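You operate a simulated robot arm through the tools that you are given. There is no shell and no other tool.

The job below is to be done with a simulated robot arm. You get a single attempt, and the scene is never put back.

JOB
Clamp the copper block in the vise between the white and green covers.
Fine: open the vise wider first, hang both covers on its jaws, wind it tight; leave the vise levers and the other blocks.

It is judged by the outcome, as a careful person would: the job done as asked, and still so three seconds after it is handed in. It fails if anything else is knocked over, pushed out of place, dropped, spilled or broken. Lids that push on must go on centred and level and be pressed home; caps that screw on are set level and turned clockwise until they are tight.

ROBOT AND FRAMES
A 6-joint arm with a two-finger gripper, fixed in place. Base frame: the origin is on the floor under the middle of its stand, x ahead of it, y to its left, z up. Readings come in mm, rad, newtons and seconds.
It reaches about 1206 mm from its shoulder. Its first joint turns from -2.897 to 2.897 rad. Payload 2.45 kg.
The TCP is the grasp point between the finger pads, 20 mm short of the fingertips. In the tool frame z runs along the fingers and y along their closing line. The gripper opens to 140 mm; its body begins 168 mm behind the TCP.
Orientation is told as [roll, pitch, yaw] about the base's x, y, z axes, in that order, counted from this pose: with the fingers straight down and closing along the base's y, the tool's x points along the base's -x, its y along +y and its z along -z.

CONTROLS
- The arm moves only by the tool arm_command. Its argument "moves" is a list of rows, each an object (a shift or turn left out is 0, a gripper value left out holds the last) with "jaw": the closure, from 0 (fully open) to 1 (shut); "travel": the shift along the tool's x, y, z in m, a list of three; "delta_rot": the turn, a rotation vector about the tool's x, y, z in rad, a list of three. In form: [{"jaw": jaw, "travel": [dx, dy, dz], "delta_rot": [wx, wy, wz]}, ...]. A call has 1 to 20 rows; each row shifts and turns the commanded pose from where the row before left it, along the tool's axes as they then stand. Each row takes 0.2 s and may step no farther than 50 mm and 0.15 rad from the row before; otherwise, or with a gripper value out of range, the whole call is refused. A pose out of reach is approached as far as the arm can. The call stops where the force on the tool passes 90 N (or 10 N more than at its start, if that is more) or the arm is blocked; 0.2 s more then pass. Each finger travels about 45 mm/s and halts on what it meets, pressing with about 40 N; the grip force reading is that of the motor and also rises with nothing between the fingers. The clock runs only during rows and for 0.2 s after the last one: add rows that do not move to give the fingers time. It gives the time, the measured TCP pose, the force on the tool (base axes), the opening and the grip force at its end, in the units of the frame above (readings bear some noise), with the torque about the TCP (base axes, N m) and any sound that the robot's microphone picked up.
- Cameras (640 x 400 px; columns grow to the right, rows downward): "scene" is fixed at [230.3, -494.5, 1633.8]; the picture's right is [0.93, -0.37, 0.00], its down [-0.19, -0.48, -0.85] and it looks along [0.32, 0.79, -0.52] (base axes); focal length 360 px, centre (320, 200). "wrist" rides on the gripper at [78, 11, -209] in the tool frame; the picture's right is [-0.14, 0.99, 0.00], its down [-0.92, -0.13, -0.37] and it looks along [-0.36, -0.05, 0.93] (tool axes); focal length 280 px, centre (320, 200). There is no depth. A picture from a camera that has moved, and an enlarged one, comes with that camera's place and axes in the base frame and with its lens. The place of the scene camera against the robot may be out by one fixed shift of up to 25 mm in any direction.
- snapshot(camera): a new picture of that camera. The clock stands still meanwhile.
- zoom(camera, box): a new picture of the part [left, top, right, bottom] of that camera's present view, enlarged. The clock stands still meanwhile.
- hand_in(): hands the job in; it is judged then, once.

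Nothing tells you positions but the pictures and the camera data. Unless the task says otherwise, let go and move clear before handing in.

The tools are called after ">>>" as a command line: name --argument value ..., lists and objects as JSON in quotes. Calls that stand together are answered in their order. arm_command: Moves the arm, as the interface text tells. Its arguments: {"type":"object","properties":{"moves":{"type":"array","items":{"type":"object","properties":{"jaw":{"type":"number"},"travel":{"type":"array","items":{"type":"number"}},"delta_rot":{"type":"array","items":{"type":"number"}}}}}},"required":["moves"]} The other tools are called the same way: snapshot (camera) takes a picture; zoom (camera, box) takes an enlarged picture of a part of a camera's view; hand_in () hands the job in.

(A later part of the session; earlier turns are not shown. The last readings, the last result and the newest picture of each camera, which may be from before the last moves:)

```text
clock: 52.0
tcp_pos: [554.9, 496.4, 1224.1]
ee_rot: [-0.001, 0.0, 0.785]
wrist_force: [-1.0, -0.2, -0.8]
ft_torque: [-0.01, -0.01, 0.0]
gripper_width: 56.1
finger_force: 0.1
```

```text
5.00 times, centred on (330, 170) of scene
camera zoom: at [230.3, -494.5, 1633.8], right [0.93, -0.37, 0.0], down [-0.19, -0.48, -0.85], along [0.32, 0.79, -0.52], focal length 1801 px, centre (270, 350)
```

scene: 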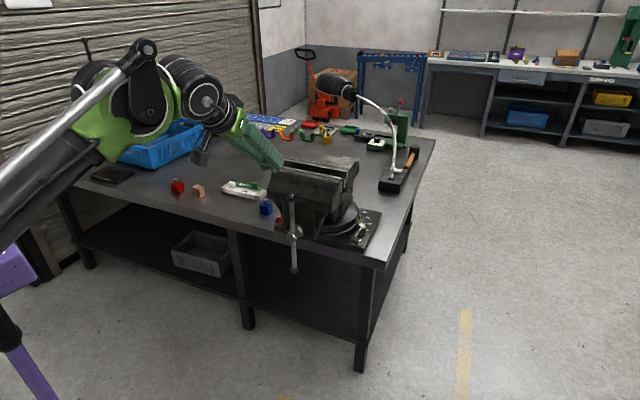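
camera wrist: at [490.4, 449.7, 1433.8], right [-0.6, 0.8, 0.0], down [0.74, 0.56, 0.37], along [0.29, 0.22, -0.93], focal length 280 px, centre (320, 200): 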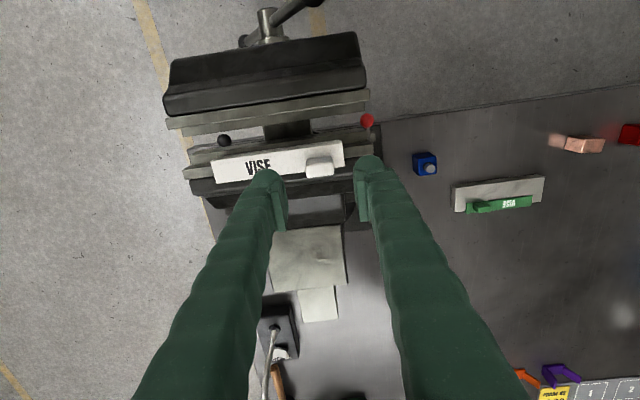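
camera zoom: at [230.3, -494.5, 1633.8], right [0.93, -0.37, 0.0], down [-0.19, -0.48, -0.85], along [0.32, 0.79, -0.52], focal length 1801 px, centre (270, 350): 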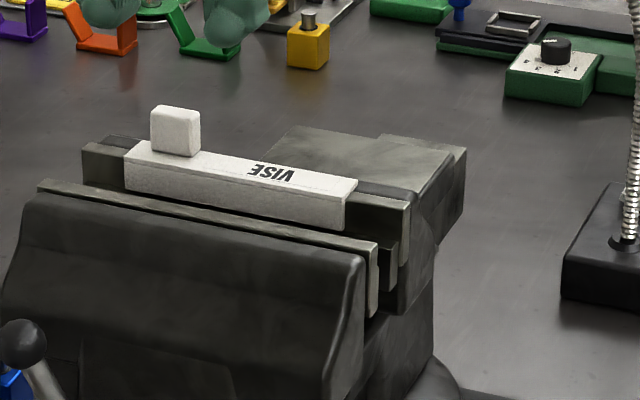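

The white cover sits well on the back jaw. Next I'll go back for the green cover.

>>> arm_command --moves '[{"jaw": 0.5, "travel": [0, 0.04, 0]}, {"travel": [0, 0.04, 0]}, {"travel": [0, 0.04, 0]}, {"travel": [0, 0.04, 0]}, {"travel": [0, 0.04, 0]}, {"travel": [0, 0.04, 0]}, {"travel": [-0.0223, 0.01035, 0.0319]}, {"travel": [-0.0223, 0.01035, 0.0319]}, {"travel": [-0.0223, 0.01035, 0.0319]}, {"travel": [-0.0223, 0.01035, 0.0319]}, {"travel": [-0.0223, 0.01035, 0.0319]}, {"travel": [-0.0223, 0.01035, 0.0319]}, {"travel": [-0.0223, 0.01035, 0.0319]}, {"travel": [-0.0223, 0.01035, 0.0319]}, {"travel": [-0.0223, 0.01035, 0.0319]}, {"travel": [-0.0223, 0.01035, 0.0319]}, {"travel": [0, 0, 0]}, {"travel": [0, 0, 0]}]'

>>> zoom --camera "wrist" --box '[240, 130, 400, 240]'

```text
clock: 55.8
tcp_pos: [471.0, 895.8, 904.0]
ee_rot: [0.001, 0.0, 0.785]
wrist_force: [-0.3, -0.8, 0.8]
ft_torque: [0.01, -0.05, 0.01]
gripper_width: 69.9
finger_force: 0.0
```

```text
3.64 times, centred on (320, 185) of wrist
camera zoom: at [405.1, 847.5, 1113.5], right [-0.6, 0.8, 0.0], down [0.74, 0.56, 0.37], along [0.29, 0.22, -0.93], focal length 1020 px, centre (320, 254)
```

zoom: 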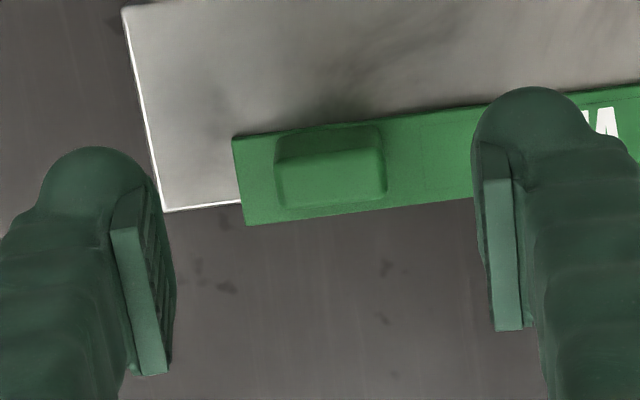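

I'm over the green lug, about 3.5 mm off along u. I'll correct that and descend.

>>> arm_command --moves '[{"travel": [-0.0005, 0.0035, 0]}, {"travel": [0, 0, 0.018]}, {"travel": [0, 0, 0.018]}, {"travel": [0, 0, 0.0165]}, {"travel": [0, 0, 0]}, {"travel": [0, 0, 0]}]'

>>> zoom --camera "wrist" --box '[240, 130, 400, 240]'

>>> zoom --camera "scene" --box '[225, 155, 285, 205]'

```text
clock: 57.2
tcp_pos: [467.9, 898.1, 853.3]
ee_rot: [0.001, 0.0, 0.786]
wrist_force: [-0.6, 0.5, -0.2]
ft_torque: [0.02, 0.02, 0.01]
gripper_width: 70.0
finger_force: 0.1
```

```text
3.64 times, centred on (320, 185) of wrist
camera zoom: at [403.0, 851.8, 1062.8], right [-0.6, 0.8, 0.0], down [0.74, 0.56, 0.37], along [0.29, 0.22, -0.93], focal length 1020 px, centre (320, 254)
```

zoom: 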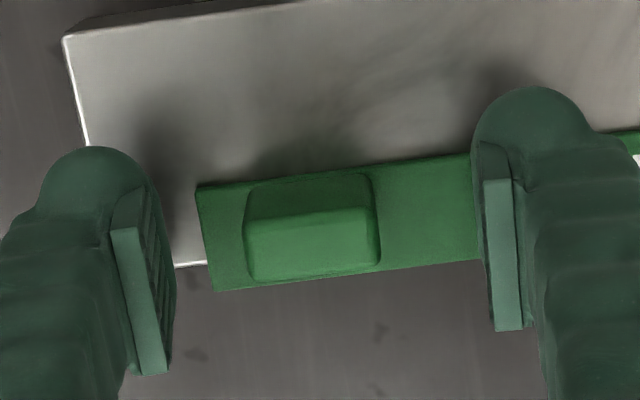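

```text
8.00 times, centred on (255, 180) of scene
camera zoom: at [230.3, -494.5, 1633.8], right [0.93, -0.37, 0.0], down [-0.19, -0.48, -0.85], along [0.32, 0.79, -0.52], focal length 2881 px, centre (840, 360)
```

zoom: 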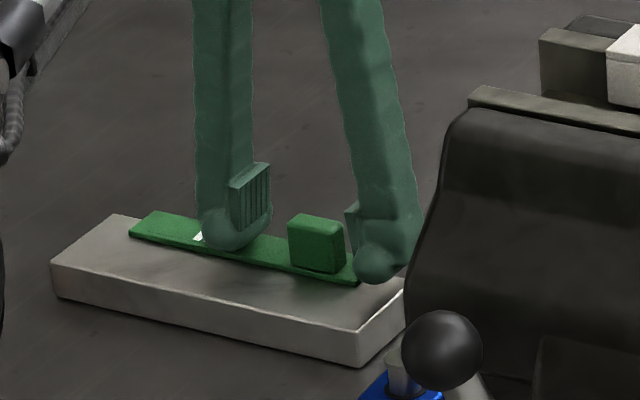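

The fingers straddle the green lug centrally. I'll go 3 mm lower and close.

>>> arm_command --moves '[{"travel": [0, 0, 0.003]}, {"jaw": 1, "travel": [0, 0, 0]}, {"travel": [0, 0, 0]}, {"travel": [0, 0, 0]}, {"travel": [0, 0, 0]}, {"travel": [0, 0, 0]}, {"travel": [0, 0, 0]}]'

>>> arm_command --moves '[{"travel": [0, 0, -0.01]}, {"travel": [0, 0, -0.015]}, {"travel": [0, 0, -0.02]}, {"travel": [0, 0, -0.02]}, {"travel": [0, 0, 0]}]'

>>> zoom --camera "scene" --box '[225, 155, 285, 205]'

>>> zoom --camera "wrist" --box '[240, 110, 440, 240]'

```text
clock: 58.8
tcp_pos: [468.0, 897.9, 850.4]
ee_rot: [0.001, 0.0, 0.785]
wrist_force: [0.0, -0.1, -0.4]
ft_torque: [0.01, -0.01, -0.03]
gripper_width: 28.5
finger_force: 39.8
```

```text
clock: 60.0
tcp_pos: [467.0, 897.1, 915.8]
ee_rot: [0.0, 0.0, 0.784]
wrist_force: [0.0, -0.7, -0.7]
ft_torque: [-0.03, -0.01, 0.0]
gripper_width: 28.4
finger_force: 40.4
```

```text
8.00 times, centred on (255, 180) of scene
camera zoom: at [230.3, -494.5, 1633.8], right [0.93, -0.37, 0.0], down [-0.19, -0.48, -0.85], along [0.32, 0.79, -0.52], focal length 2881 px, centre (840, 360)
```

zoom: 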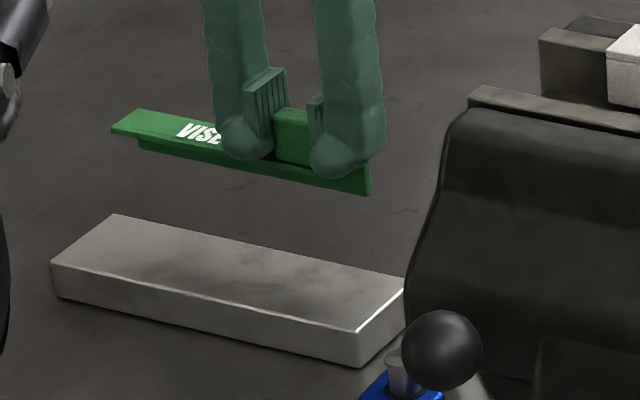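

```text
3.08 times, centred on (340, 175) of wrist
camera zoom: at [402.9, 850.4, 1125.6], right [-0.6, 0.8, 0.0], down [0.74, 0.56, 0.37], along [0.29, 0.22, -0.93], focal length 863 px, centre (258, 277)
```

zoom: 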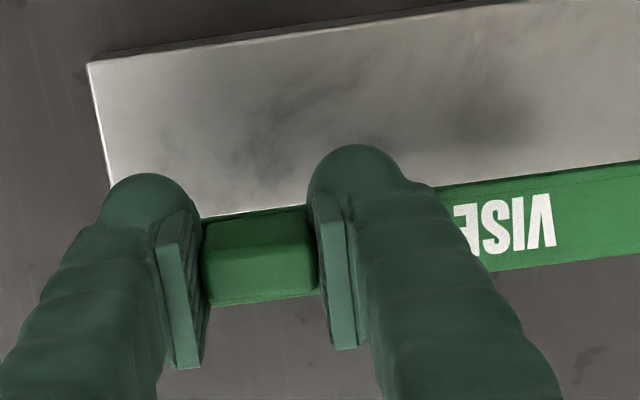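

The green cover is lifted level. I'll carry it up and inward, then over the front jaw.

>>> arm_command --moves '[{"travel": [0.02678, -0.014, -0.02718]}, {"travel": [0.02678, -0.014, -0.02718]}, {"travel": [0.02678, -0.014, -0.02718]}, {"travel": [0.02678, -0.014, -0.02718]}, {"travel": [0.02678, -0.014, -0.02718]}, {"travel": [0.02678, -0.014, -0.02718]}, {"travel": [0.02678, -0.014, -0.02718]}, {"travel": [0.02678, -0.014, -0.02718]}, {"travel": [0.02678, -0.014, -0.02718]}, {"travel": [0.02678, -0.014, -0.02718]}, {"travel": [0.02678, -0.014, -0.02718]}, {"travel": [0, -0.0409, 0]}, {"travel": [0, -0.0409, 0]}, {"travel": [0, -0.0409, 0]}, {"travel": [0, -0.0409, 0]}, {"travel": [0, -0.0409, 0]}, {"travel": [0, -0.0409, 0]}, {"travel": [0, -0.0409, 0]}, {"travel": [0, 0, 0]}, {"travel": [0, 0, 0]}]'

>>> snapshot --camera "wrist"

>>> zoom --camera "scene" --box '[270, 110, 380, 210]'

```text
clock: 64.2
tcp_pos: [572.5, 377.3, 1212.6]
ee_rot: [-0.001, 0.0, 0.787]
wrist_force: [-0.3, 0.3, -0.7]
ft_torque: [-0.02, 0.0, 0.01]
gripper_width: 28.4
finger_force: 40.5
```

```text
taken
camera wrist: at [507.2, 330.9, 1422.9], right [-0.6, 0.8, 0.0], down [0.74, 0.56, 0.37], along [0.29, 0.22, -0.93], focal length 280 px, centre (320, 200)
```

wrist: 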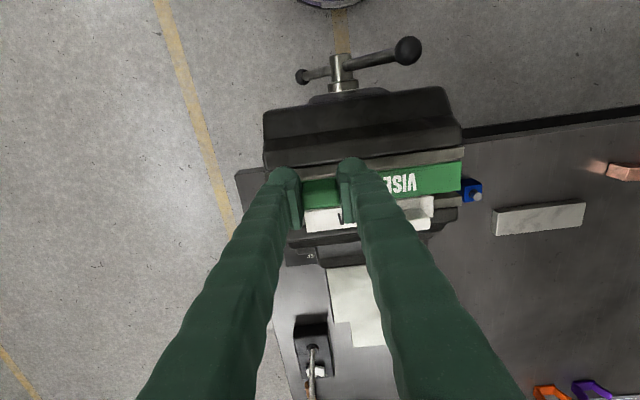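

```text
4.00 times, centred on (325, 160) of scene
camera zoom: at [230.3, -494.5, 1633.8], right [0.93, -0.37, 0.0], down [-0.19, -0.48, -0.85], along [0.32, 0.79, -0.52], focal length 1441 px, centre (300, 360)
```

zoom: 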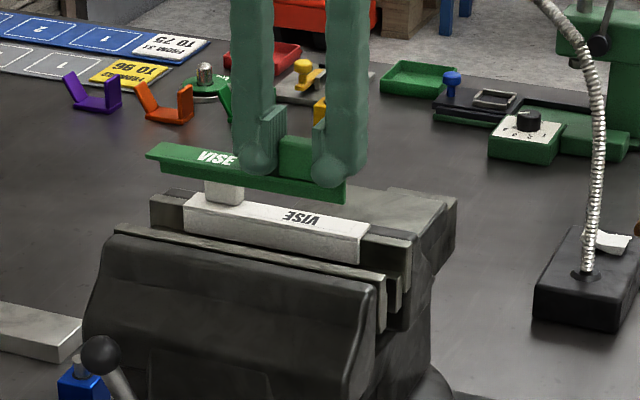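

The green cover is above the front jaw within about 2 mm. I'll correct the position, lower partway and check.

>>> arm_command --moves '[{"travel": [0.001, 0.002, 0.017]}, {"travel": [0, 0, 0.017]}, {"travel": [0, 0, 0]}, {"travel": [0, 0, 0]}]'

>>> zoom --camera "wrist" --box '[240, 110, 480, 260]'

>>> zoom --camera "scene" --box '[280, 130, 380, 210]'

```text
clock: 65.2
tcp_pos: [569.9, 379.6, 1181.2]
ee_rot: [0.0, 0.0, 0.786]
wrist_force: [-1.1, 0.2, -0.1]
ft_torque: [-0.04, -0.01, 0.02]
gripper_width: 28.5
finger_force: 40.1
```

```text
2.67 times, centred on (360, 185) of wrist
camera zoom: at [504.8, 332.1, 1390.3], right [-0.6, 0.8, 0.0], down [0.74, 0.56, 0.37], along [0.29, 0.22, -0.93], focal length 748 px, centre (213, 240)
```

zoom: 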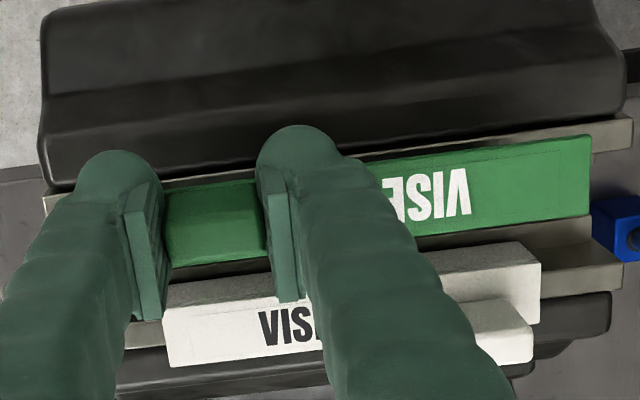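

```text
5.00 times, centred on (330, 170) of scene
camera zoom: at [230.3, -494.5, 1633.8], right [0.93, -0.37, 0.0], down [-0.19, -0.48, -0.85], along [0.32, 0.79, -0.52], focal length 1801 px, centre (270, 350)
```

zoom: 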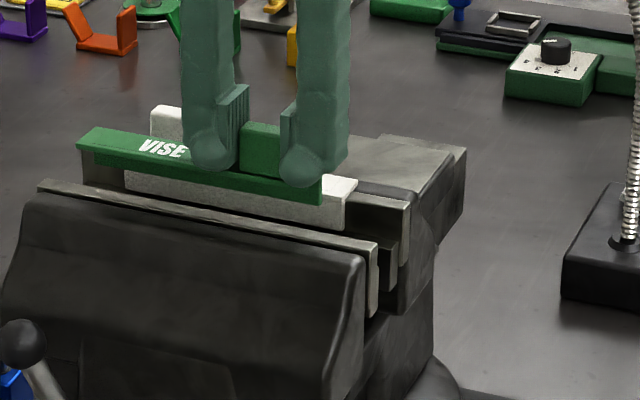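

The green face will come down about 2–3 mm inside the front jaw. I'll lower to just above seating.

>>> arm_command --moves '[{"travel": [0, 0, 0.008]}, {"travel": [0, 0, 0.008]}, {"travel": [0, 0, 0.008]}, {"travel": [0, 0, 0.006]}, {"travel": [0, 0, 0]}, {"travel": [0, 0, 0]}]'

>>> zoom --camera "scene" --box '[325, 150, 365, 190]'

>>> zoom --camera "wrist" --box '[240, 110, 480, 260]'

```text
clock: 66.6
tcp_pos: [568.4, 378.2, 1148.8]
ee_rot: [0.0, 0.0, 0.785]
wrist_force: [-0.3, 0.3, -1.0]
ft_torque: [-0.01, 0.01, 0.02]
gripper_width: 28.6
finger_force: 40.5
```

```text
10.00 times, centred on (345, 170) of scene
camera zoom: at [230.3, -494.5, 1633.8], right [0.93, -0.37, 0.0], down [-0.19, -0.48, -0.85], along [0.32, 0.79, -0.52], focal length 3602 px, centre (70, 500)
```

zoom: 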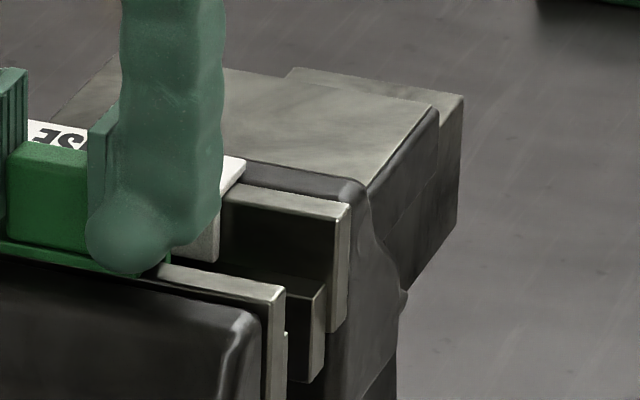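

```text
2.67 times, centred on (360, 185) of wrist
camera zoom: at [504.1, 332.1, 1359.1], right [-0.6, 0.8, 0.0], down [0.74, 0.56, 0.37], along [0.29, 0.22, -0.93], focal length 748 px, centre (213, 240)
```

zoom: 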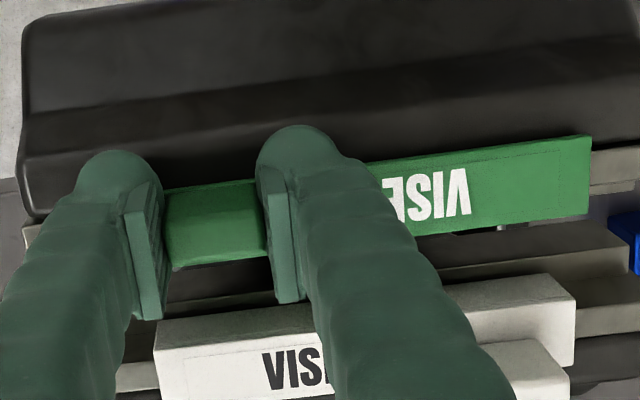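

I'll check the right-hand end of the green cover against the jaw edge before lowering further.

>>> zoom --camera "wrist" --box '[420, 150, 500, 200]'

>>> zoom --camera "scene" --box '[270, 160, 310, 190]'

```text
8.00 times, centred on (460, 175) of wrist
camera zoom: at [504.1, 332.1, 1359.1], right [-0.6, 0.8, 0.0], down [0.74, 0.56, 0.37], along [0.29, 0.22, -0.93], focal length 2243 px, centre (-800, 400)
```

zoom: 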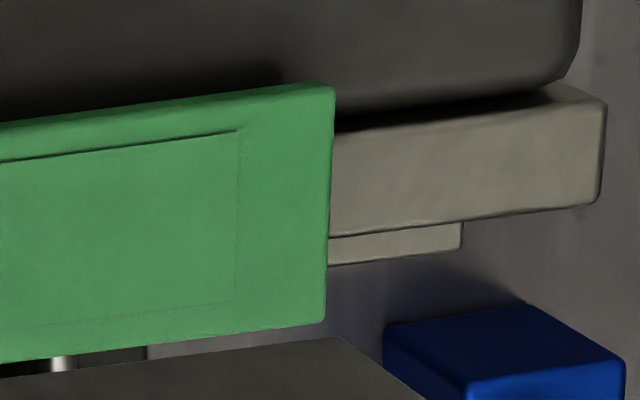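

```text
13.33 times, centred on (290, 175) of scene
camera zoom: at [230.3, -494.5, 1633.8], right [0.93, -0.37, 0.0], down [-0.19, -0.48, -0.85], along [0.32, 0.79, -0.52], focal length 4802 px, centre (720, 533)
```

zoom: 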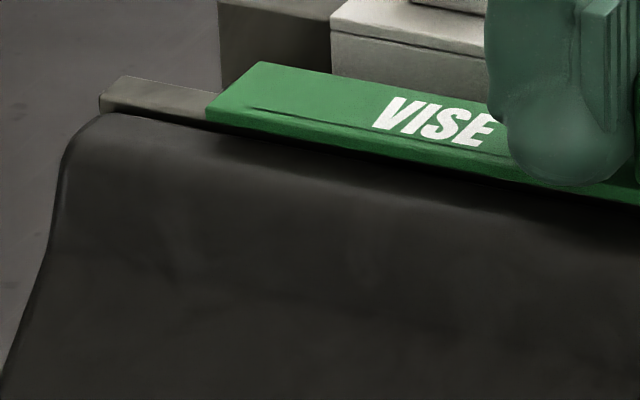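

There is about 2 mm of clearance between the green face and the jaw, so it will drop in correctly. I'll lower in small steps.

>>> arm_command --moves '[{"travel": [0, 0, 0.0008]}, {"travel": [0, 0, 0.0008]}, {"travel": [0, 0, 0.0]}]'

>>> arm_command --moves '[{"travel": [0, 0, 0.0008]}, {"travel": [0, 0, 0.0]}]'

>>> arm_command --moves '[{"travel": [0, 0, 0.0008]}, {"travel": [0, 0, 0.0]}]'

>>> zoom --camera "wrist" --box '[420, 150, 500, 200]'

```text
clock: 67.4
tcp_pos: [568.0, 380.3, 1147.3]
ee_rot: [0.0, -0.001, 0.786]
wrist_force: [0.7, -0.3, -1.0]
ft_torque: [-0.03, -0.03, 0.05]
gripper_width: 28.1
finger_force: 40.4
```

```text
clock: 68.0
tcp_pos: [568.2, 378.7, 1147.7]
ee_rot: [-0.001, 0.0, 0.785]
wrist_force: [-0.1, 0.6, -1.1]
ft_torque: [-0.02, -0.01, 0.02]
gripper_width: 28.2
finger_force: 40.6
```

```text
clock: 68.6
tcp_pos: [569.4, 379.9, 1147.1]
ee_rot: [0.001, 0.0, 0.784]
wrist_force: [-0.6, 0.5, -0.3]
ft_torque: [0.01, 0.01, 0.01]
gripper_width: 28.3
finger_force: 40.0
```

```text
8.00 times, centred on (460, 175) of wrist
camera zoom: at [503.8, 332.3, 1356.5], right [-0.6, 0.8, 0.0], down [0.74, 0.56, 0.37], along [0.29, 0.22, -0.93], focal length 2243 px, centre (-800, 400)
```

zoom: 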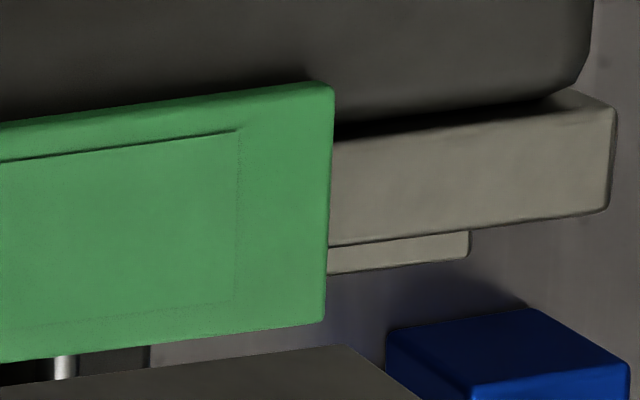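

Still no contact. I'll continue the small steps.

>>> arm_command --moves '[{"travel": [0, 0, 0.0008]}, {"travel": [0, 0, 0.0]}]'

>>> arm_command --moves '[{"travel": [0, 0, 0.0008]}, {"travel": [0, 0, 0.0]}]'

>>> arm_command --moves '[{"travel": [0, 0, 0.0008]}, {"travel": [0, 0, 0.0]}]'

>>> zoom --camera "wrist" --box '[420, 150, 500, 200]'

```text
clock: 69.2
tcp_pos: [568.7, 380.5, 1146.7]
ee_rot: [0.0, 0.0, 0.785]
wrist_force: [2.5, -0.6, 7.3]
ft_torque: [0.02, -0.04, -0.05]
gripper_width: 28.2
finger_force: 39.6
```

```text
clock: 69.8
tcp_pos: [567.7, 380.2, 1145.5]
ee_rot: [0.0, -0.002, 0.784]
wrist_force: [3.3, 1.3, 28.4]
ft_torque: [0.14, -0.14, -0.05]
gripper_width: 28.3
finger_force: 40.4
```

```text
clock: 70.4
tcp_pos: [567.8, 380.1, 1145.5]
ee_rot: [0.0, -0.001, 0.786]
wrist_force: [4.1, 3.5, 38.3]
ft_torque: [0.18, -0.15, -0.08]
gripper_width: 28.3
finger_force: 40.4
```

```text
8.00 times, centred on (460, 175) of wrist
camera zoom: at [503.1, 332.0, 1355.2], right [-0.6, 0.8, 0.0], down [0.74, 0.56, 0.37], along [0.29, 0.22, -0.93], focal length 2243 px, centre (-800, 400)
```

zoom: 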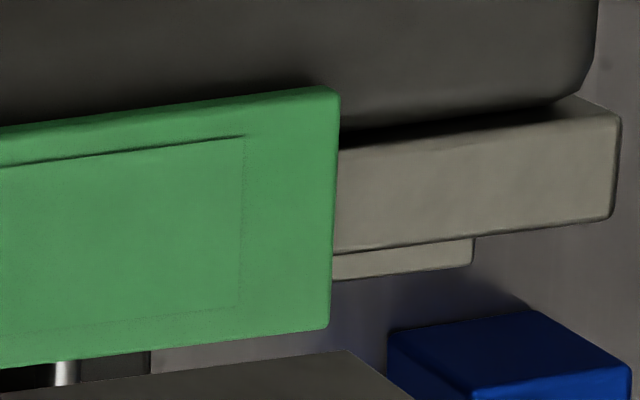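

The green cover is seated, and my batched steps pressed a little more than needed. I'll ease the pressure off, open and rise.

>>> arm_command --moves '[{"travel": [0, 0, -0.0008]}, {"travel": [0, 0, -0.0008]}, {"travel": [0, 0, 0]}]'

>>> zoom --camera "scene" --box '[280, 145, 350, 195]'

```text
clock: 71.2
tcp_pos: [567.6, 378.9, 1145.2]
ee_rot: [0.0, -0.001, 0.785]
wrist_force: [-1.0, -0.1, 4.3]
ft_torque: [-0.02, 0.01, 0.02]
gripper_width: 28.3
finger_force: 40.2
```

```text
8.00 times, centred on (315, 170) of scene
camera zoom: at [230.3, -494.5, 1633.8], right [0.93, -0.37, 0.0], down [-0.19, -0.48, -0.85], along [0.32, 0.79, -0.52], focal length 2881 px, centre (360, 440)
```

zoom: 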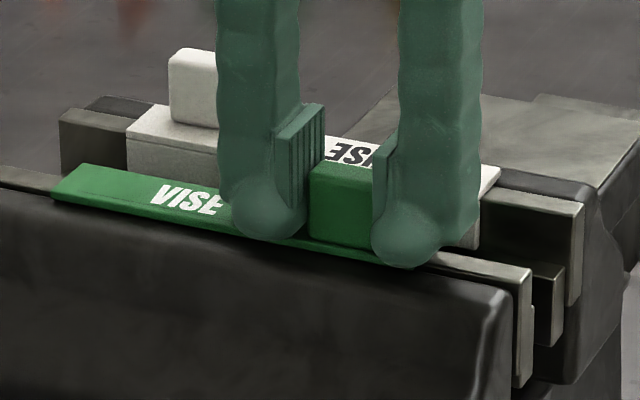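

>>> arm_command --moves '[{"jaw": 0.62, "travel": [0, 0, 0]}, {"travel": [0, 0, 0]}, {"travel": [0, 0, 0]}, {"travel": [0, 0, -0.02]}, {"travel": [0, 0, -0.03]}, {"travel": [0, 0, -0.03]}, {"travel": [0, 0, 0]}]'

>>> zoom --camera "scene" --box '[275, 140, 365, 200]'

>>> snapshot --camera "wrist"

```text
clock: 72.8
tcp_pos: [569.1, 380.1, 1223.8]
ee_rot: [0.0, 0.0, 0.785]
wrist_force: [-1.0, -0.7, 0.2]
ft_torque: [-0.01, -0.03, 0.01]
gripper_width: 53.2
finger_force: 0.0
```

```text
6.67 times, centred on (320, 170) of scene
camera zoom: at [230.3, -494.5, 1633.8], right [0.93, -0.37, 0.0], down [-0.19, -0.48, -0.85], along [0.32, 0.79, -0.52], focal length 2401 px, centre (320, 400)
```

zoom: 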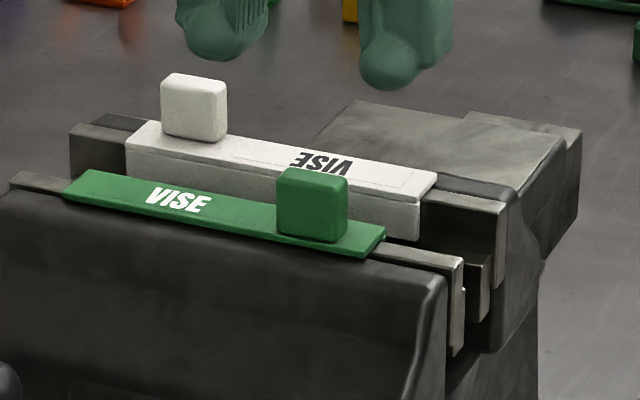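

```text
taken
camera wrist: at [504.7, 331.9, 1434.5], right [-0.6, 0.8, 0.0], down [0.74, 0.56, 0.37], along [0.29, 0.22, -0.93], focal length 280 px, centre (320, 200)
```

wrist: 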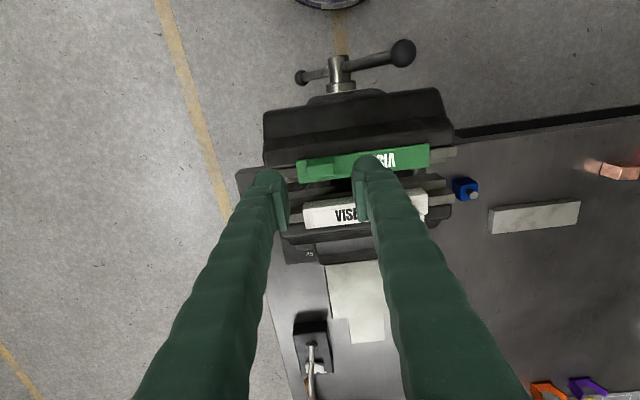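

Both covers hang on their jaws. The gap is a little too wide for the block to rest safely on the shelves, so I'll close about half a turn first. That means going back to the handle, this time on the left side of the bar to push it clockwise.

>>> arm_command --moves '[{"jaw": 1, "travel": [0.0342, 0.0266, -0.0052]}, {"travel": [0.0342, 0.0266, -0.0052]}, {"travel": [0.0342, 0.0266, -0.0052]}, {"travel": [0.0342, 0.0266, -0.0052]}, {"travel": [0.0342, 0.0266, -0.0052]}, {"delta_rot": [0, -0.131, 0]}, {"delta_rot": [0, -0.131, 0]}, {"delta_rot": [0, -0.131, 0]}, {"delta_rot": [0, -0.131, 0]}, {"delta_rot": [0, -0.131, 0]}, {"delta_rot": [0, -0.13, 0]}, {"travel": [0.02946, 0, 0.02946]}, {"travel": [0.02946, 0, 0.02946]}, {"travel": [0.02946, 0, 0.02946]}, {"travel": [0.02946, 0, 0.02946]}, {"travel": [0.02946, 0, 0.02946]}, {"travel": [0.02946, 0, 0.02946]}, {"travel": [0, 0, 0]}]'

>>> snapshot --camera "wrist"

>>> zoom --camera "scene" --box '[220, 150, 360, 270]'

```text
clock: 76.6
tcp_pos: [354.9, 351.8, 1000.2]
ee_rot: [0.001, -0.785, 0.786]
wrist_force: [0.2, 0.1, -0.3]
ft_torque: [0.02, -0.03, -0.04]
gripper_width: 0.0
finger_force: 29.0
```

```text
taken
camera wrist: at [201.1, 216.4, 1093.6], right [-0.63, 0.77, 0.1], down [0.37, 0.19, 0.91], along [0.68, 0.61, -0.4], focal length 280 px, centre (320, 200)
```

wrist: 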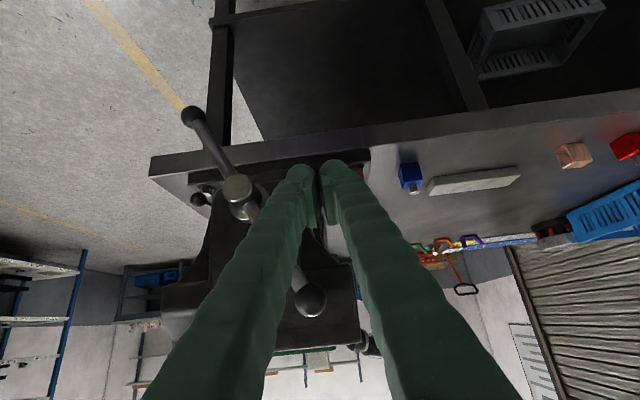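

```text
3.33 times, centred on (290, 210) of scene
camera zoom: at [230.3, -494.5, 1633.8], right [0.93, -0.37, 0.0], down [-0.19, -0.48, -0.85], along [0.32, 0.79, -0.52], focal length 1200 px, centre (420, 167)
```

zoom: 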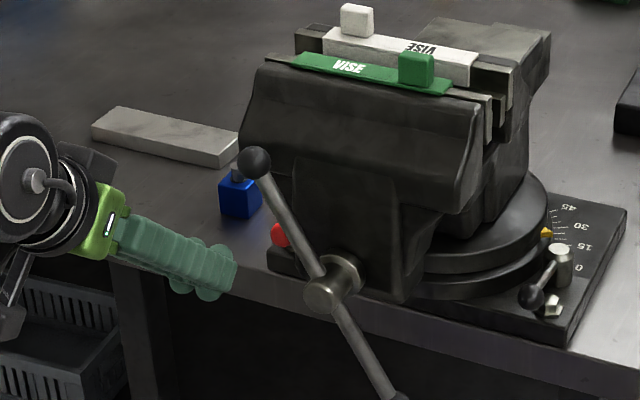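

The peg is left of the bar's upper end, with about 10 mm to spare. I'll advance into the bar plane and check.

>>> arm_command --moves '[{"travel": [-0.0205, 0, 0.0205]}, {"travel": [-0.0205, 0, 0.0205]}, {"travel": [0, 0, 0]}]'

>>> snapshot --camera "wrist"

>>> zoom --camera "scene" --box '[220, 150, 360, 270]'

```text
clock: 77.4
tcp_pos: [394.0, 394.5, 1001.4]
ee_rot: [-0.002, -0.786, 0.785]
wrist_force: [-0.6, 0.4, -0.3]
ft_torque: [-0.02, -0.02, 0.01]
gripper_width: 0.0
finger_force: 29.5
```

```text
taken
camera wrist: at [242.0, 259.0, 1094.8], right [-0.63, 0.77, 0.1], down [0.37, 0.19, 0.91], along [0.68, 0.61, -0.4], focal length 280 px, centre (320, 200)
```

wrist: 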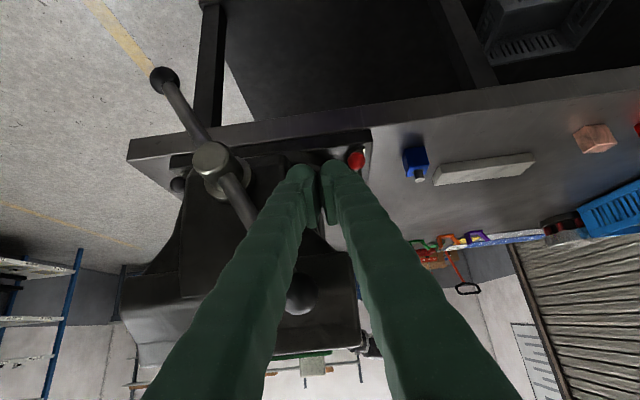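

```text
3.33 times, centred on (290, 210) of scene
camera zoom: at [230.3, -494.5, 1633.8], right [0.93, -0.37, 0.0], down [-0.19, -0.48, -0.85], along [0.32, 0.79, -0.52], focal length 1200 px, centre (420, 167)
```

zoom: 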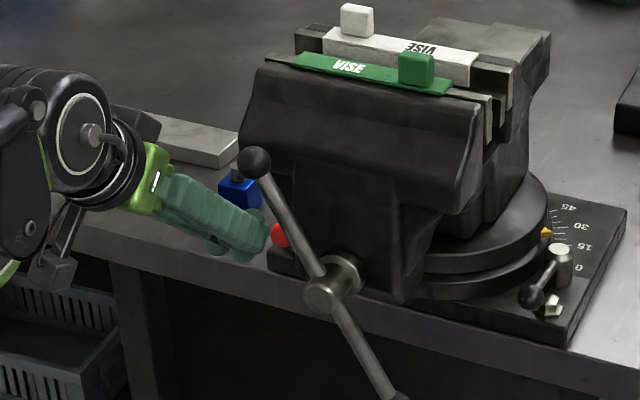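

The peg is in place with no contact. I'll push the bar clockwise over the top and check the force and jaw motion.

>>> arm_command --moves '[{"travel": [-0.0141, -0.0151, -0.0141]}, {"travel": [-0.0153, -0.0258, -0.0153]}, {"travel": [-0.0081, -0.0317, -0.0081]}, {"travel": [0, -0.0336, 0]}, {"travel": [0.0081, -0.0317, 0.0081]}]'

>>> zoom --camera "scene" --box '[240, 130, 380, 250]'

```text
clock: 78.6
tcp_pos: [493.7, 296.0, 1043.7]
ee_rot: [-0.001, -0.788, 0.785]
wrist_force: [-1.3, -0.2, 2.1]
ft_torque: [0.02, -0.02, -0.03]
gripper_width: 0.1
finger_force: 29.5
```

```text
3.33 times, centred on (310, 190) of scene
camera zoom: at [230.3, -494.5, 1633.8], right [0.93, -0.37, 0.0], down [-0.19, -0.48, -0.85], along [0.32, 0.79, -0.52], focal length 1200 px, centre (353, 233)
```

zoom: 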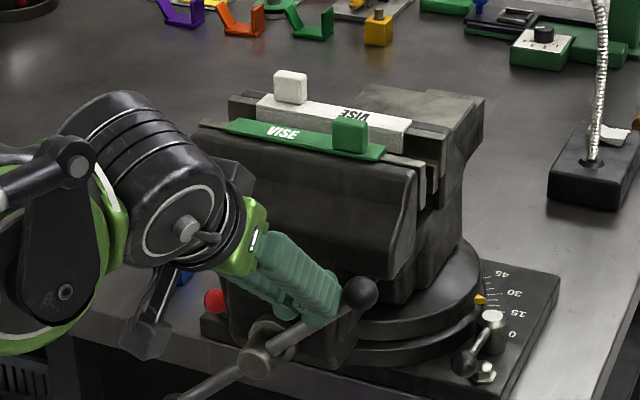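

The bar follows smoothly. I'll finish the half turn.

>>> arm_command --moves '[{"travel": [0.0153, -0.0258, 0.0153]}, {"travel": [0.0206, -0.0168, 0.0206]}, {"travel": [0.0235, -0.0059, 0.0235]}, {"travel": [0.0235, 0.0059, 0.0235]}, {"travel": [0.0178, 0.0136, 0.0178]}]'

>>> zoom --camera "scene" --box '[240, 130, 380, 250]'

>>> zoom --camera "scene" --box '[320, 150, 380, 210]'

```text
clock: 79.8
tcp_pos: [512.5, 274.1, 902.9]
ee_rot: [-0.001, -0.788, 0.785]
wrist_force: [-1.1, -4.7, 4.7]
ft_torque: [0.13, 0.04, 0.08]
gripper_width: 0.3
finger_force: 29.5
```

```text
3.33 times, centred on (310, 190) of scene
camera zoom: at [230.3, -494.5, 1633.8], right [0.93, -0.37, 0.0], down [-0.19, -0.48, -0.85], along [0.32, 0.79, -0.52], focal length 1200 px, centre (353, 233)
```

zoom: 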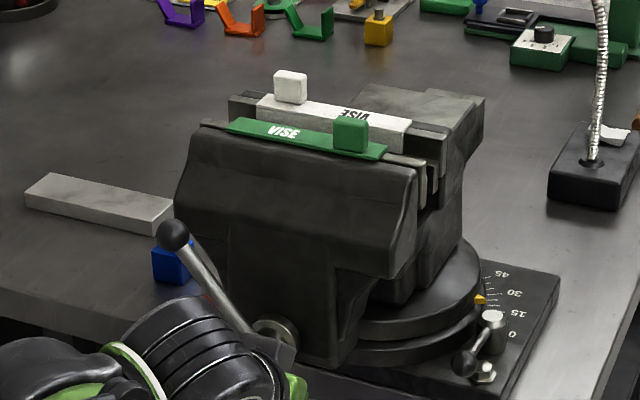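

```text
6.67 times, centred on (350, 180) of scene
camera zoom: at [230.3, -494.5, 1633.8], right [0.93, -0.37, 0.0], down [-0.19, -0.48, -0.85], along [0.32, 0.79, -0.52], focal length 2401 px, centre (120, 333)
```

zoom: 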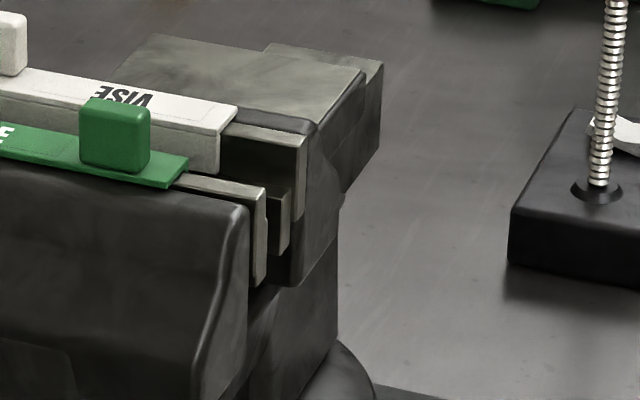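

Half a turn closed, leaving the gap at about 45 mm. I'll withdraw the peg, rise and turn the fingers down again.

>>> arm_command --moves '[{"travel": [-0.0071, -0.008, -0.0071]}, {"travel": [0.0212, 0, -0.0212]}, {"travel": [0.0212, 0, -0.0212]}, {"travel": [-0.0309, 0, -0.0309]}, {"travel": [-0.0309, 0, -0.0309]}, {"travel": [-0.0309, 0, -0.0309]}, {"travel": [-0.0309, 0, -0.0309]}, {"travel": [-0.0309, 0, -0.0309]}, {"travel": [-0.0309, 0, -0.0309]}, {"travel": [-0.0309, 0, -0.0309]}, {"travel": [-0.0309, 0, -0.0309]}, {"delta_rot": [0, 0.131, 0]}, {"delta_rot": [0, 0.131, 0]}, {"delta_rot": [0, 0.131, 0]}, {"delta_rot": [0, 0.131, 0]}, {"delta_rot": [0, 0.131, 0]}, {"delta_rot": [0, 0.131, 0]}, {"jaw": 0, "travel": [0, 0, 0]}, {"travel": [0, 0, 0]}]'

```text
clock: 83.8
tcp_pos: [475.5, 228.1, 1260.2]
ee_rot: [0.002, 0.002, 0.784]
wrist_force: [0.7, 0.2, -0.1]
ft_torque: [-0.02, 0.03, 0.0]
gripper_width: 51.9
finger_force: 0.1
```

I'll measure the gap between the cover faces from two positions.

>>> arm_command --moves '[{"travel": [-0.0375, 0.0317, 0.01]}, {"travel": [-0.0375, 0.0317, 0.01]}, {"travel": [-0.0375, 0.0317, 0.01]}, {"travel": [0, 0, 0]}, {"travel": [0, 0, 0]}]'

>>> zoom --camera "wrist" --box '[240, 180, 400, 280]'

>>> arm_command --moves '[{"travel": [-0.05, 0, 0]}, {"travel": [-0.05, 0, 0]}, {"travel": [-0.05, 0, 0]}, {"travel": [0, 0, 0]}, {"travel": [0, 0, 0]}]'

>>> zoom --camera "wrist" --box '[240, 60, 400, 160]'

```text
refused: row 1 steps farther than a row can; nothing moved
```

```text
4.00 times, centred on (320, 230) of wrist
camera zoom: at [411.6, 181.0, 1469.7], right [-0.6, 0.8, 0.0], down [0.74, 0.56, 0.37], along [0.29, 0.22, -0.93], focal length 1122 px, centre (320, 80)
```

zoom: 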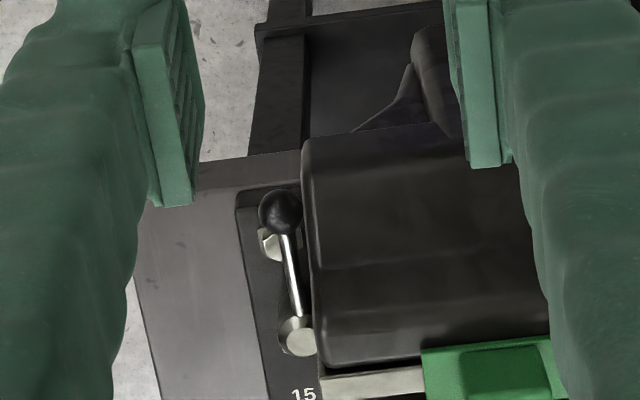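

```text
clock: 85.0
tcp_pos: [580.7, 334.1, 1260.1]
ee_rot: [0.001, 0.0, 0.785]
wrist_force: [0.9, 0.5, 0.6]
ft_torque: [0.03, -0.03, -0.03]
gripper_width: 140.1
finger_force: 0.0
```

```text
4.00 times, centred on (320, 110) of wrist
camera zoom: at [516.4, 286.8, 1470.2], right [-0.6, 0.8, 0.0], down [0.74, 0.56, 0.37], along [0.29, 0.22, -0.93], focal length 1122 px, centre (320, 560)
```

zoom: 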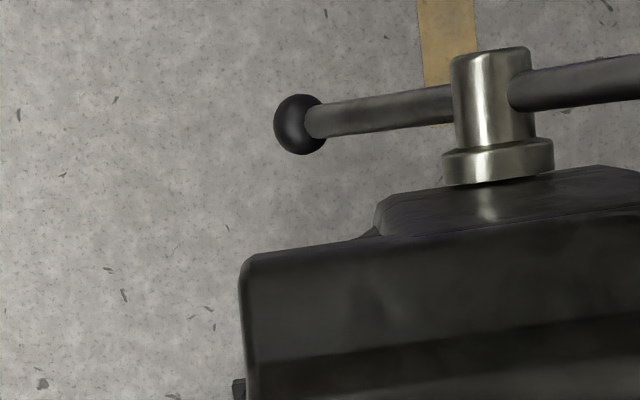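

One move was refused for being slightly too long, so I'm off to the side. I'll correct that and take the two views.

>>> arm_command --moves '[{"travel": [0.0123, 0.0317, 0.01]}, {"travel": [0.0123, 0.0317, 0.01]}, {"travel": [0.0123, 0.0317, 0.01]}, {"travel": [0, 0, 0]}, {"travel": [0, 0, 0]}]'

>>> zoom --camera "wrist" --box '[240, 180, 400, 280]'

>>> arm_command --moves '[{"travel": [-0.05, 0, 0]}, {"travel": [-0.05, 0, 0]}, {"travel": [-0.05, 0, 0]}, {"travel": [0, 0, 0]}, {"travel": [0, 0, 0]}]'

>>> zoom --camera "wrist" --box '[240, 60, 400, 160]'

```text
clock: 86.2
tcp_pos: [487.0, 374.1, 1230.2]
ee_rot: [0.001, -0.001, 0.785]
wrist_force: [-0.3, 0.2, -0.3]
ft_torque: [-0.05, 0.02, -0.02]
gripper_width: 140.3
finger_force: 0.0
```

```text
4.00 times, centred on (320, 230) of wrist
camera zoom: at [422.3, 327.2, 1439.5], right [-0.6, 0.8, 0.0], down [0.74, 0.56, 0.37], along [0.29, 0.22, -0.93], focal length 1122 px, centre (320, 80)
```

zoom: 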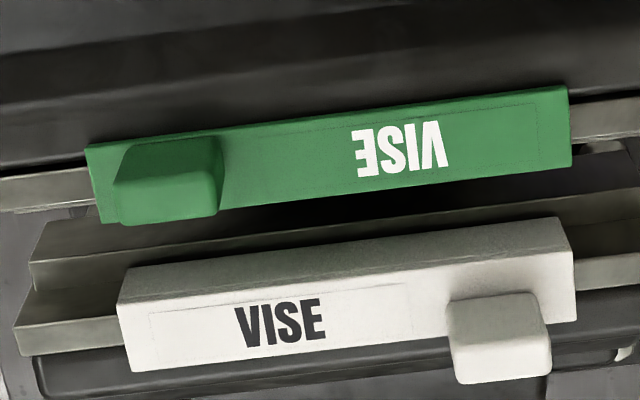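

```text
clock: 87.4
tcp_pos: [595.1, 478.3, 1232.0]
ee_rot: [-0.002, 0.001, 0.785]
wrist_force: [-0.6, -0.1, 0.4]
ft_torque: [0.01, -0.02, -0.04]
gripper_width: 139.8
finger_force: 0.0
```

```text
4.00 times, centred on (320, 110) of wrist
camera zoom: at [529.8, 431.5, 1441.1], right [-0.6, 0.8, 0.0], down [0.74, 0.56, 0.37], along [0.29, 0.22, -0.93], focal length 1122 px, centre (320, 560)
```

zoom: 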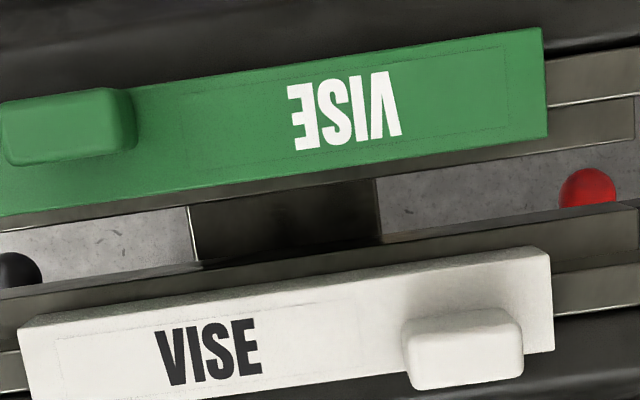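

The covers sit square on both jaws. I'll zoom in on the centre, where the block will go, to get the exact free gap.

>>> zoom --camera "wrist" --box '[300, 80, 360, 145]'

>>> zoom --camera "wrist" --box '[360, 60, 410, 140]'

```text
6.15 times, centred on (330, 112) of wrist
camera zoom: at [529.8, 431.5, 1441.1], right [-0.6, 0.8, 0.0], down [0.74, 0.56, 0.37], along [0.29, 0.22, -0.93], focal length 1726 px, centre (258, 738)
```

zoom: 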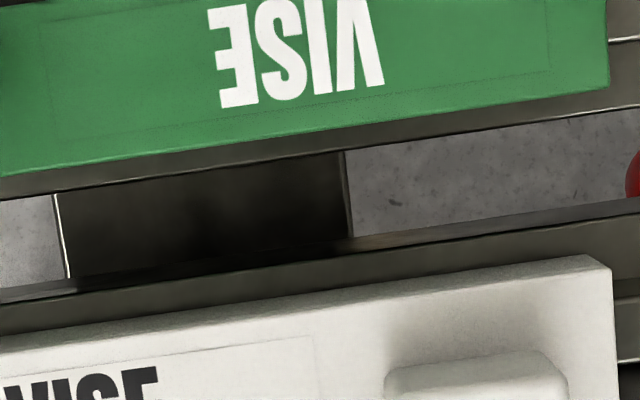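

```text
5.00 times, centred on (385, 100) of wrist
camera zoom: at [529.8, 431.5, 1441.1], right [-0.6, 0.8, 0.0], down [0.74, 0.56, 0.37], along [0.29, 0.22, -0.93], focal length 1402 px, centre (-5, 700)
```

zoom: 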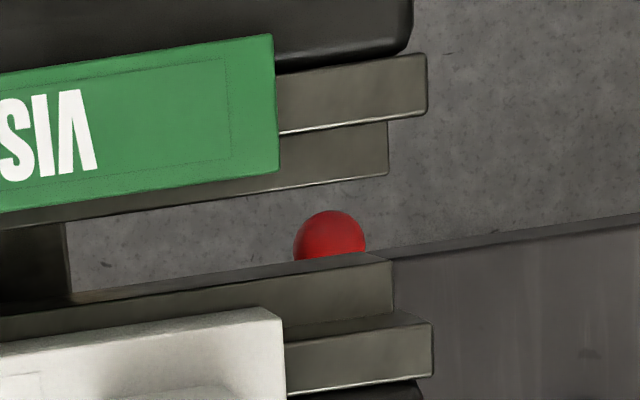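

The free gap between the cover faces is about 30.7 mm (v 693.0–723.7), and the shelves are 19 mm apart, so the 27 mm block fits and will rest on both. Now I'll go and look at the copper block from close by.

>>> arm_command --moves '[{"travel": [0, 0.0404, 0.0046]}, {"travel": [0, 0.0404, 0.0046]}, {"travel": [0, 0.0404, 0.0046]}, {"travel": [0, 0.0404, 0.0046]}, {"travel": [0, 0.0404, 0.0046]}, {"travel": [0, 0.0404, 0.0046]}, {"travel": [0, 0.0404, 0.0046]}, {"travel": [-0.0048, 0.032, 0.025]}, {"travel": [-0.0048, 0.032, 0.025]}, {"travel": [-0.0048, 0.032, 0.025]}, {"travel": [-0.0048, 0.032, 0.025]}, {"travel": [-0.0048, 0.032, 0.025]}, {"travel": [-0.0048, 0.032, 0.025]}, {"travel": [-0.0048, 0.032, 0.025]}, {"travel": [-0.0048, 0.032, 0.025]}, {"travel": [-0.0048, 0.032, 0.025]}, {"travel": [-0.0048, 0.032, 0.025]}, {"travel": [0, 0, 0]}, {"travel": [0, 0, 0]}]'

>>> snapshot --camera "wrist"

>>> zoom --camera "wrist" --box '[285, 170, 365, 230]'

```text
clock: 91.4
tcp_pos: [199.5, 943.1, 949.4]
ee_rot: [-0.001, 0.0, 0.786]
wrist_force: [-0.2, 1.5, 0.9]
ft_torque: [-0.01, 0.0, 0.01]
gripper_width: 139.8
finger_force: 0.2
```

```text
taken
camera wrist: at [136.1, 895.2, 1158.2], right [-0.6, 0.8, 0.0], down [0.74, 0.56, 0.37], along [0.29, 0.22, -0.93], focal length 280 px, centre (320, 200)
```

wrist: 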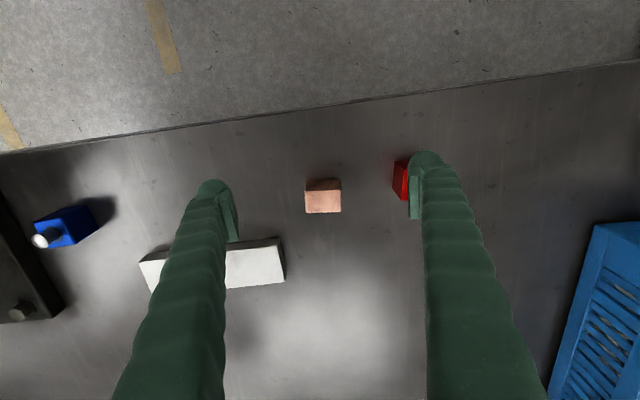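

```text
6.67 times, centred on (325, 200) of wrist
camera zoom: at [136.1, 895.2, 1158.2], right [-0.6, 0.8, 0.0], down [0.74, 0.56, 0.37], along [0.29, 0.22, -0.93], focal length 1869 px, centre (287, 200)
```

zoom: 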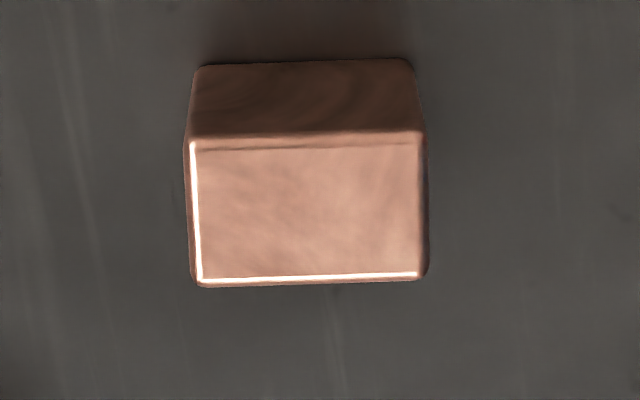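

The block measures about 41 × 28 × 44 mm and is turned about 6° clockwise from the gripper. I'll take one more view for accuracy.

>>> arm_command --moves '[{"travel": [0.045, 0, 0]}, {"travel": [0.045, 0, 0]}, {"travel": [0, 0, 0]}, {"travel": [0, 0, 0]}]'

>>> zoom --camera "wrist" --box '[285, 250, 365, 310]'

```text
clock: 92.4
tcp_pos: [136.9, 878.4, 949.2]
ee_rot: [-0.001, 0.0, 0.785]
wrist_force: [0.0, 1.7, 0.1]
ft_torque: [-0.03, 0.01, 0.02]
gripper_width: 139.9
finger_force: 0.0
```

```text
6.67 times, centred on (325, 280) of wrist
camera zoom: at [72.3, 831.0, 1158.2], right [-0.6, 0.8, 0.0], down [0.74, 0.56, 0.37], along [0.29, 0.22, -0.93], focal length 1869 px, centre (287, -333)
```

zoom: 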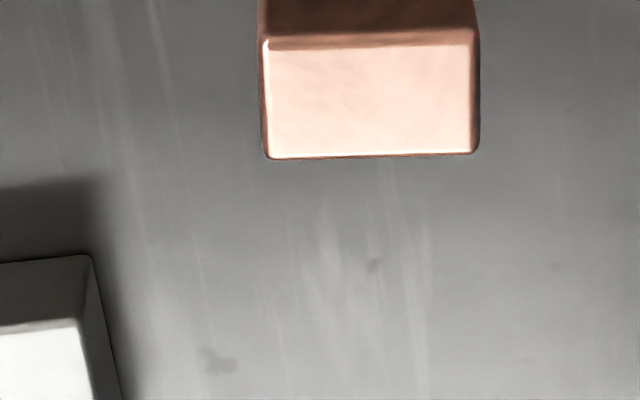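

The block's centre is at about (v 854.7, u 523.1) with its top near z≈844. I'll move above it, turn 6° to match its faces, narrow the gripper and check.

>>> arm_command --moves '[{"jaw": 0.571, "travel": [-0.0456, -0.0004, 0]}, {"travel": [-0.0456, -0.0004, 0]}, {"travel": [-0.0456, -0.0004, 0]}, {"delta_rot": [0, 0, 0.106]}, {"travel": [0, 0, 0.03]}, {"travel": [0, 0, 0.03]}, {"travel": [0, 0, 0]}, {"travel": [0, 0, 0]}]'

>>> snapshot --camera "wrist"

>>> zoom --camera "wrist" --box '[240, 110, 400, 220]'

```text
clock: 94.2
tcp_pos: [236.8, 974.0, 887.6]
ee_rot: [-0.002, 0.0, 0.679]
wrist_force: [-0.6, 0.2, 0.9]
ft_torque: [0.02, 0.03, 0.0]
gripper_width: 59.7
finger_force: 0.0
```

```text
taken
camera wrist: at [167.5, 934.0, 1097.7], right [-0.52, 0.86, 0.0], down [0.8, 0.48, 0.37], along [0.32, 0.19, -0.93], focal length 280 px, centre (320, 200)
```

wrist: 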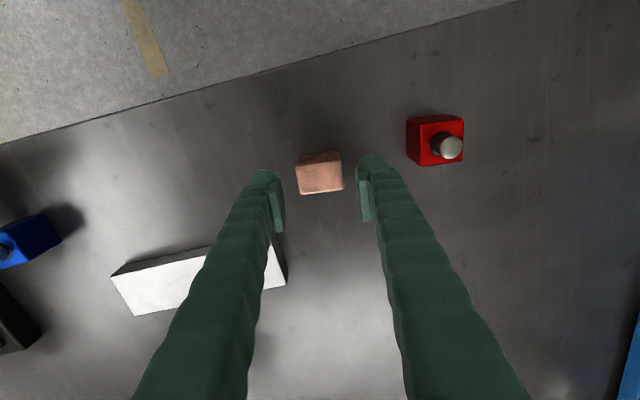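

```text
3.64 times, centred on (320, 165) of wrist
camera zoom: at [167.5, 934.0, 1097.7], right [-0.52, 0.86, 0.0], down [0.8, 0.48, 0.37], along [0.32, 0.19, -0.93], focal length 1020 px, centre (320, 327)
```

zoom: 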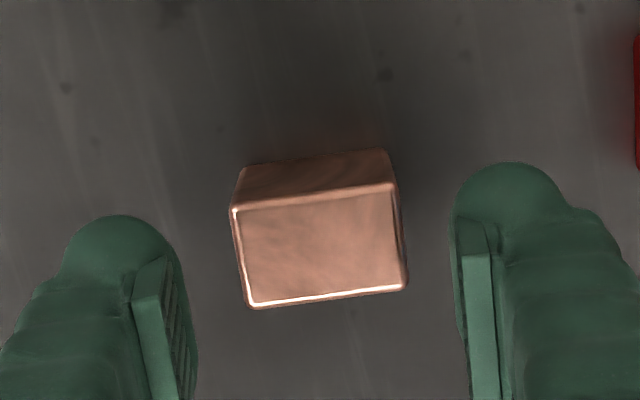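

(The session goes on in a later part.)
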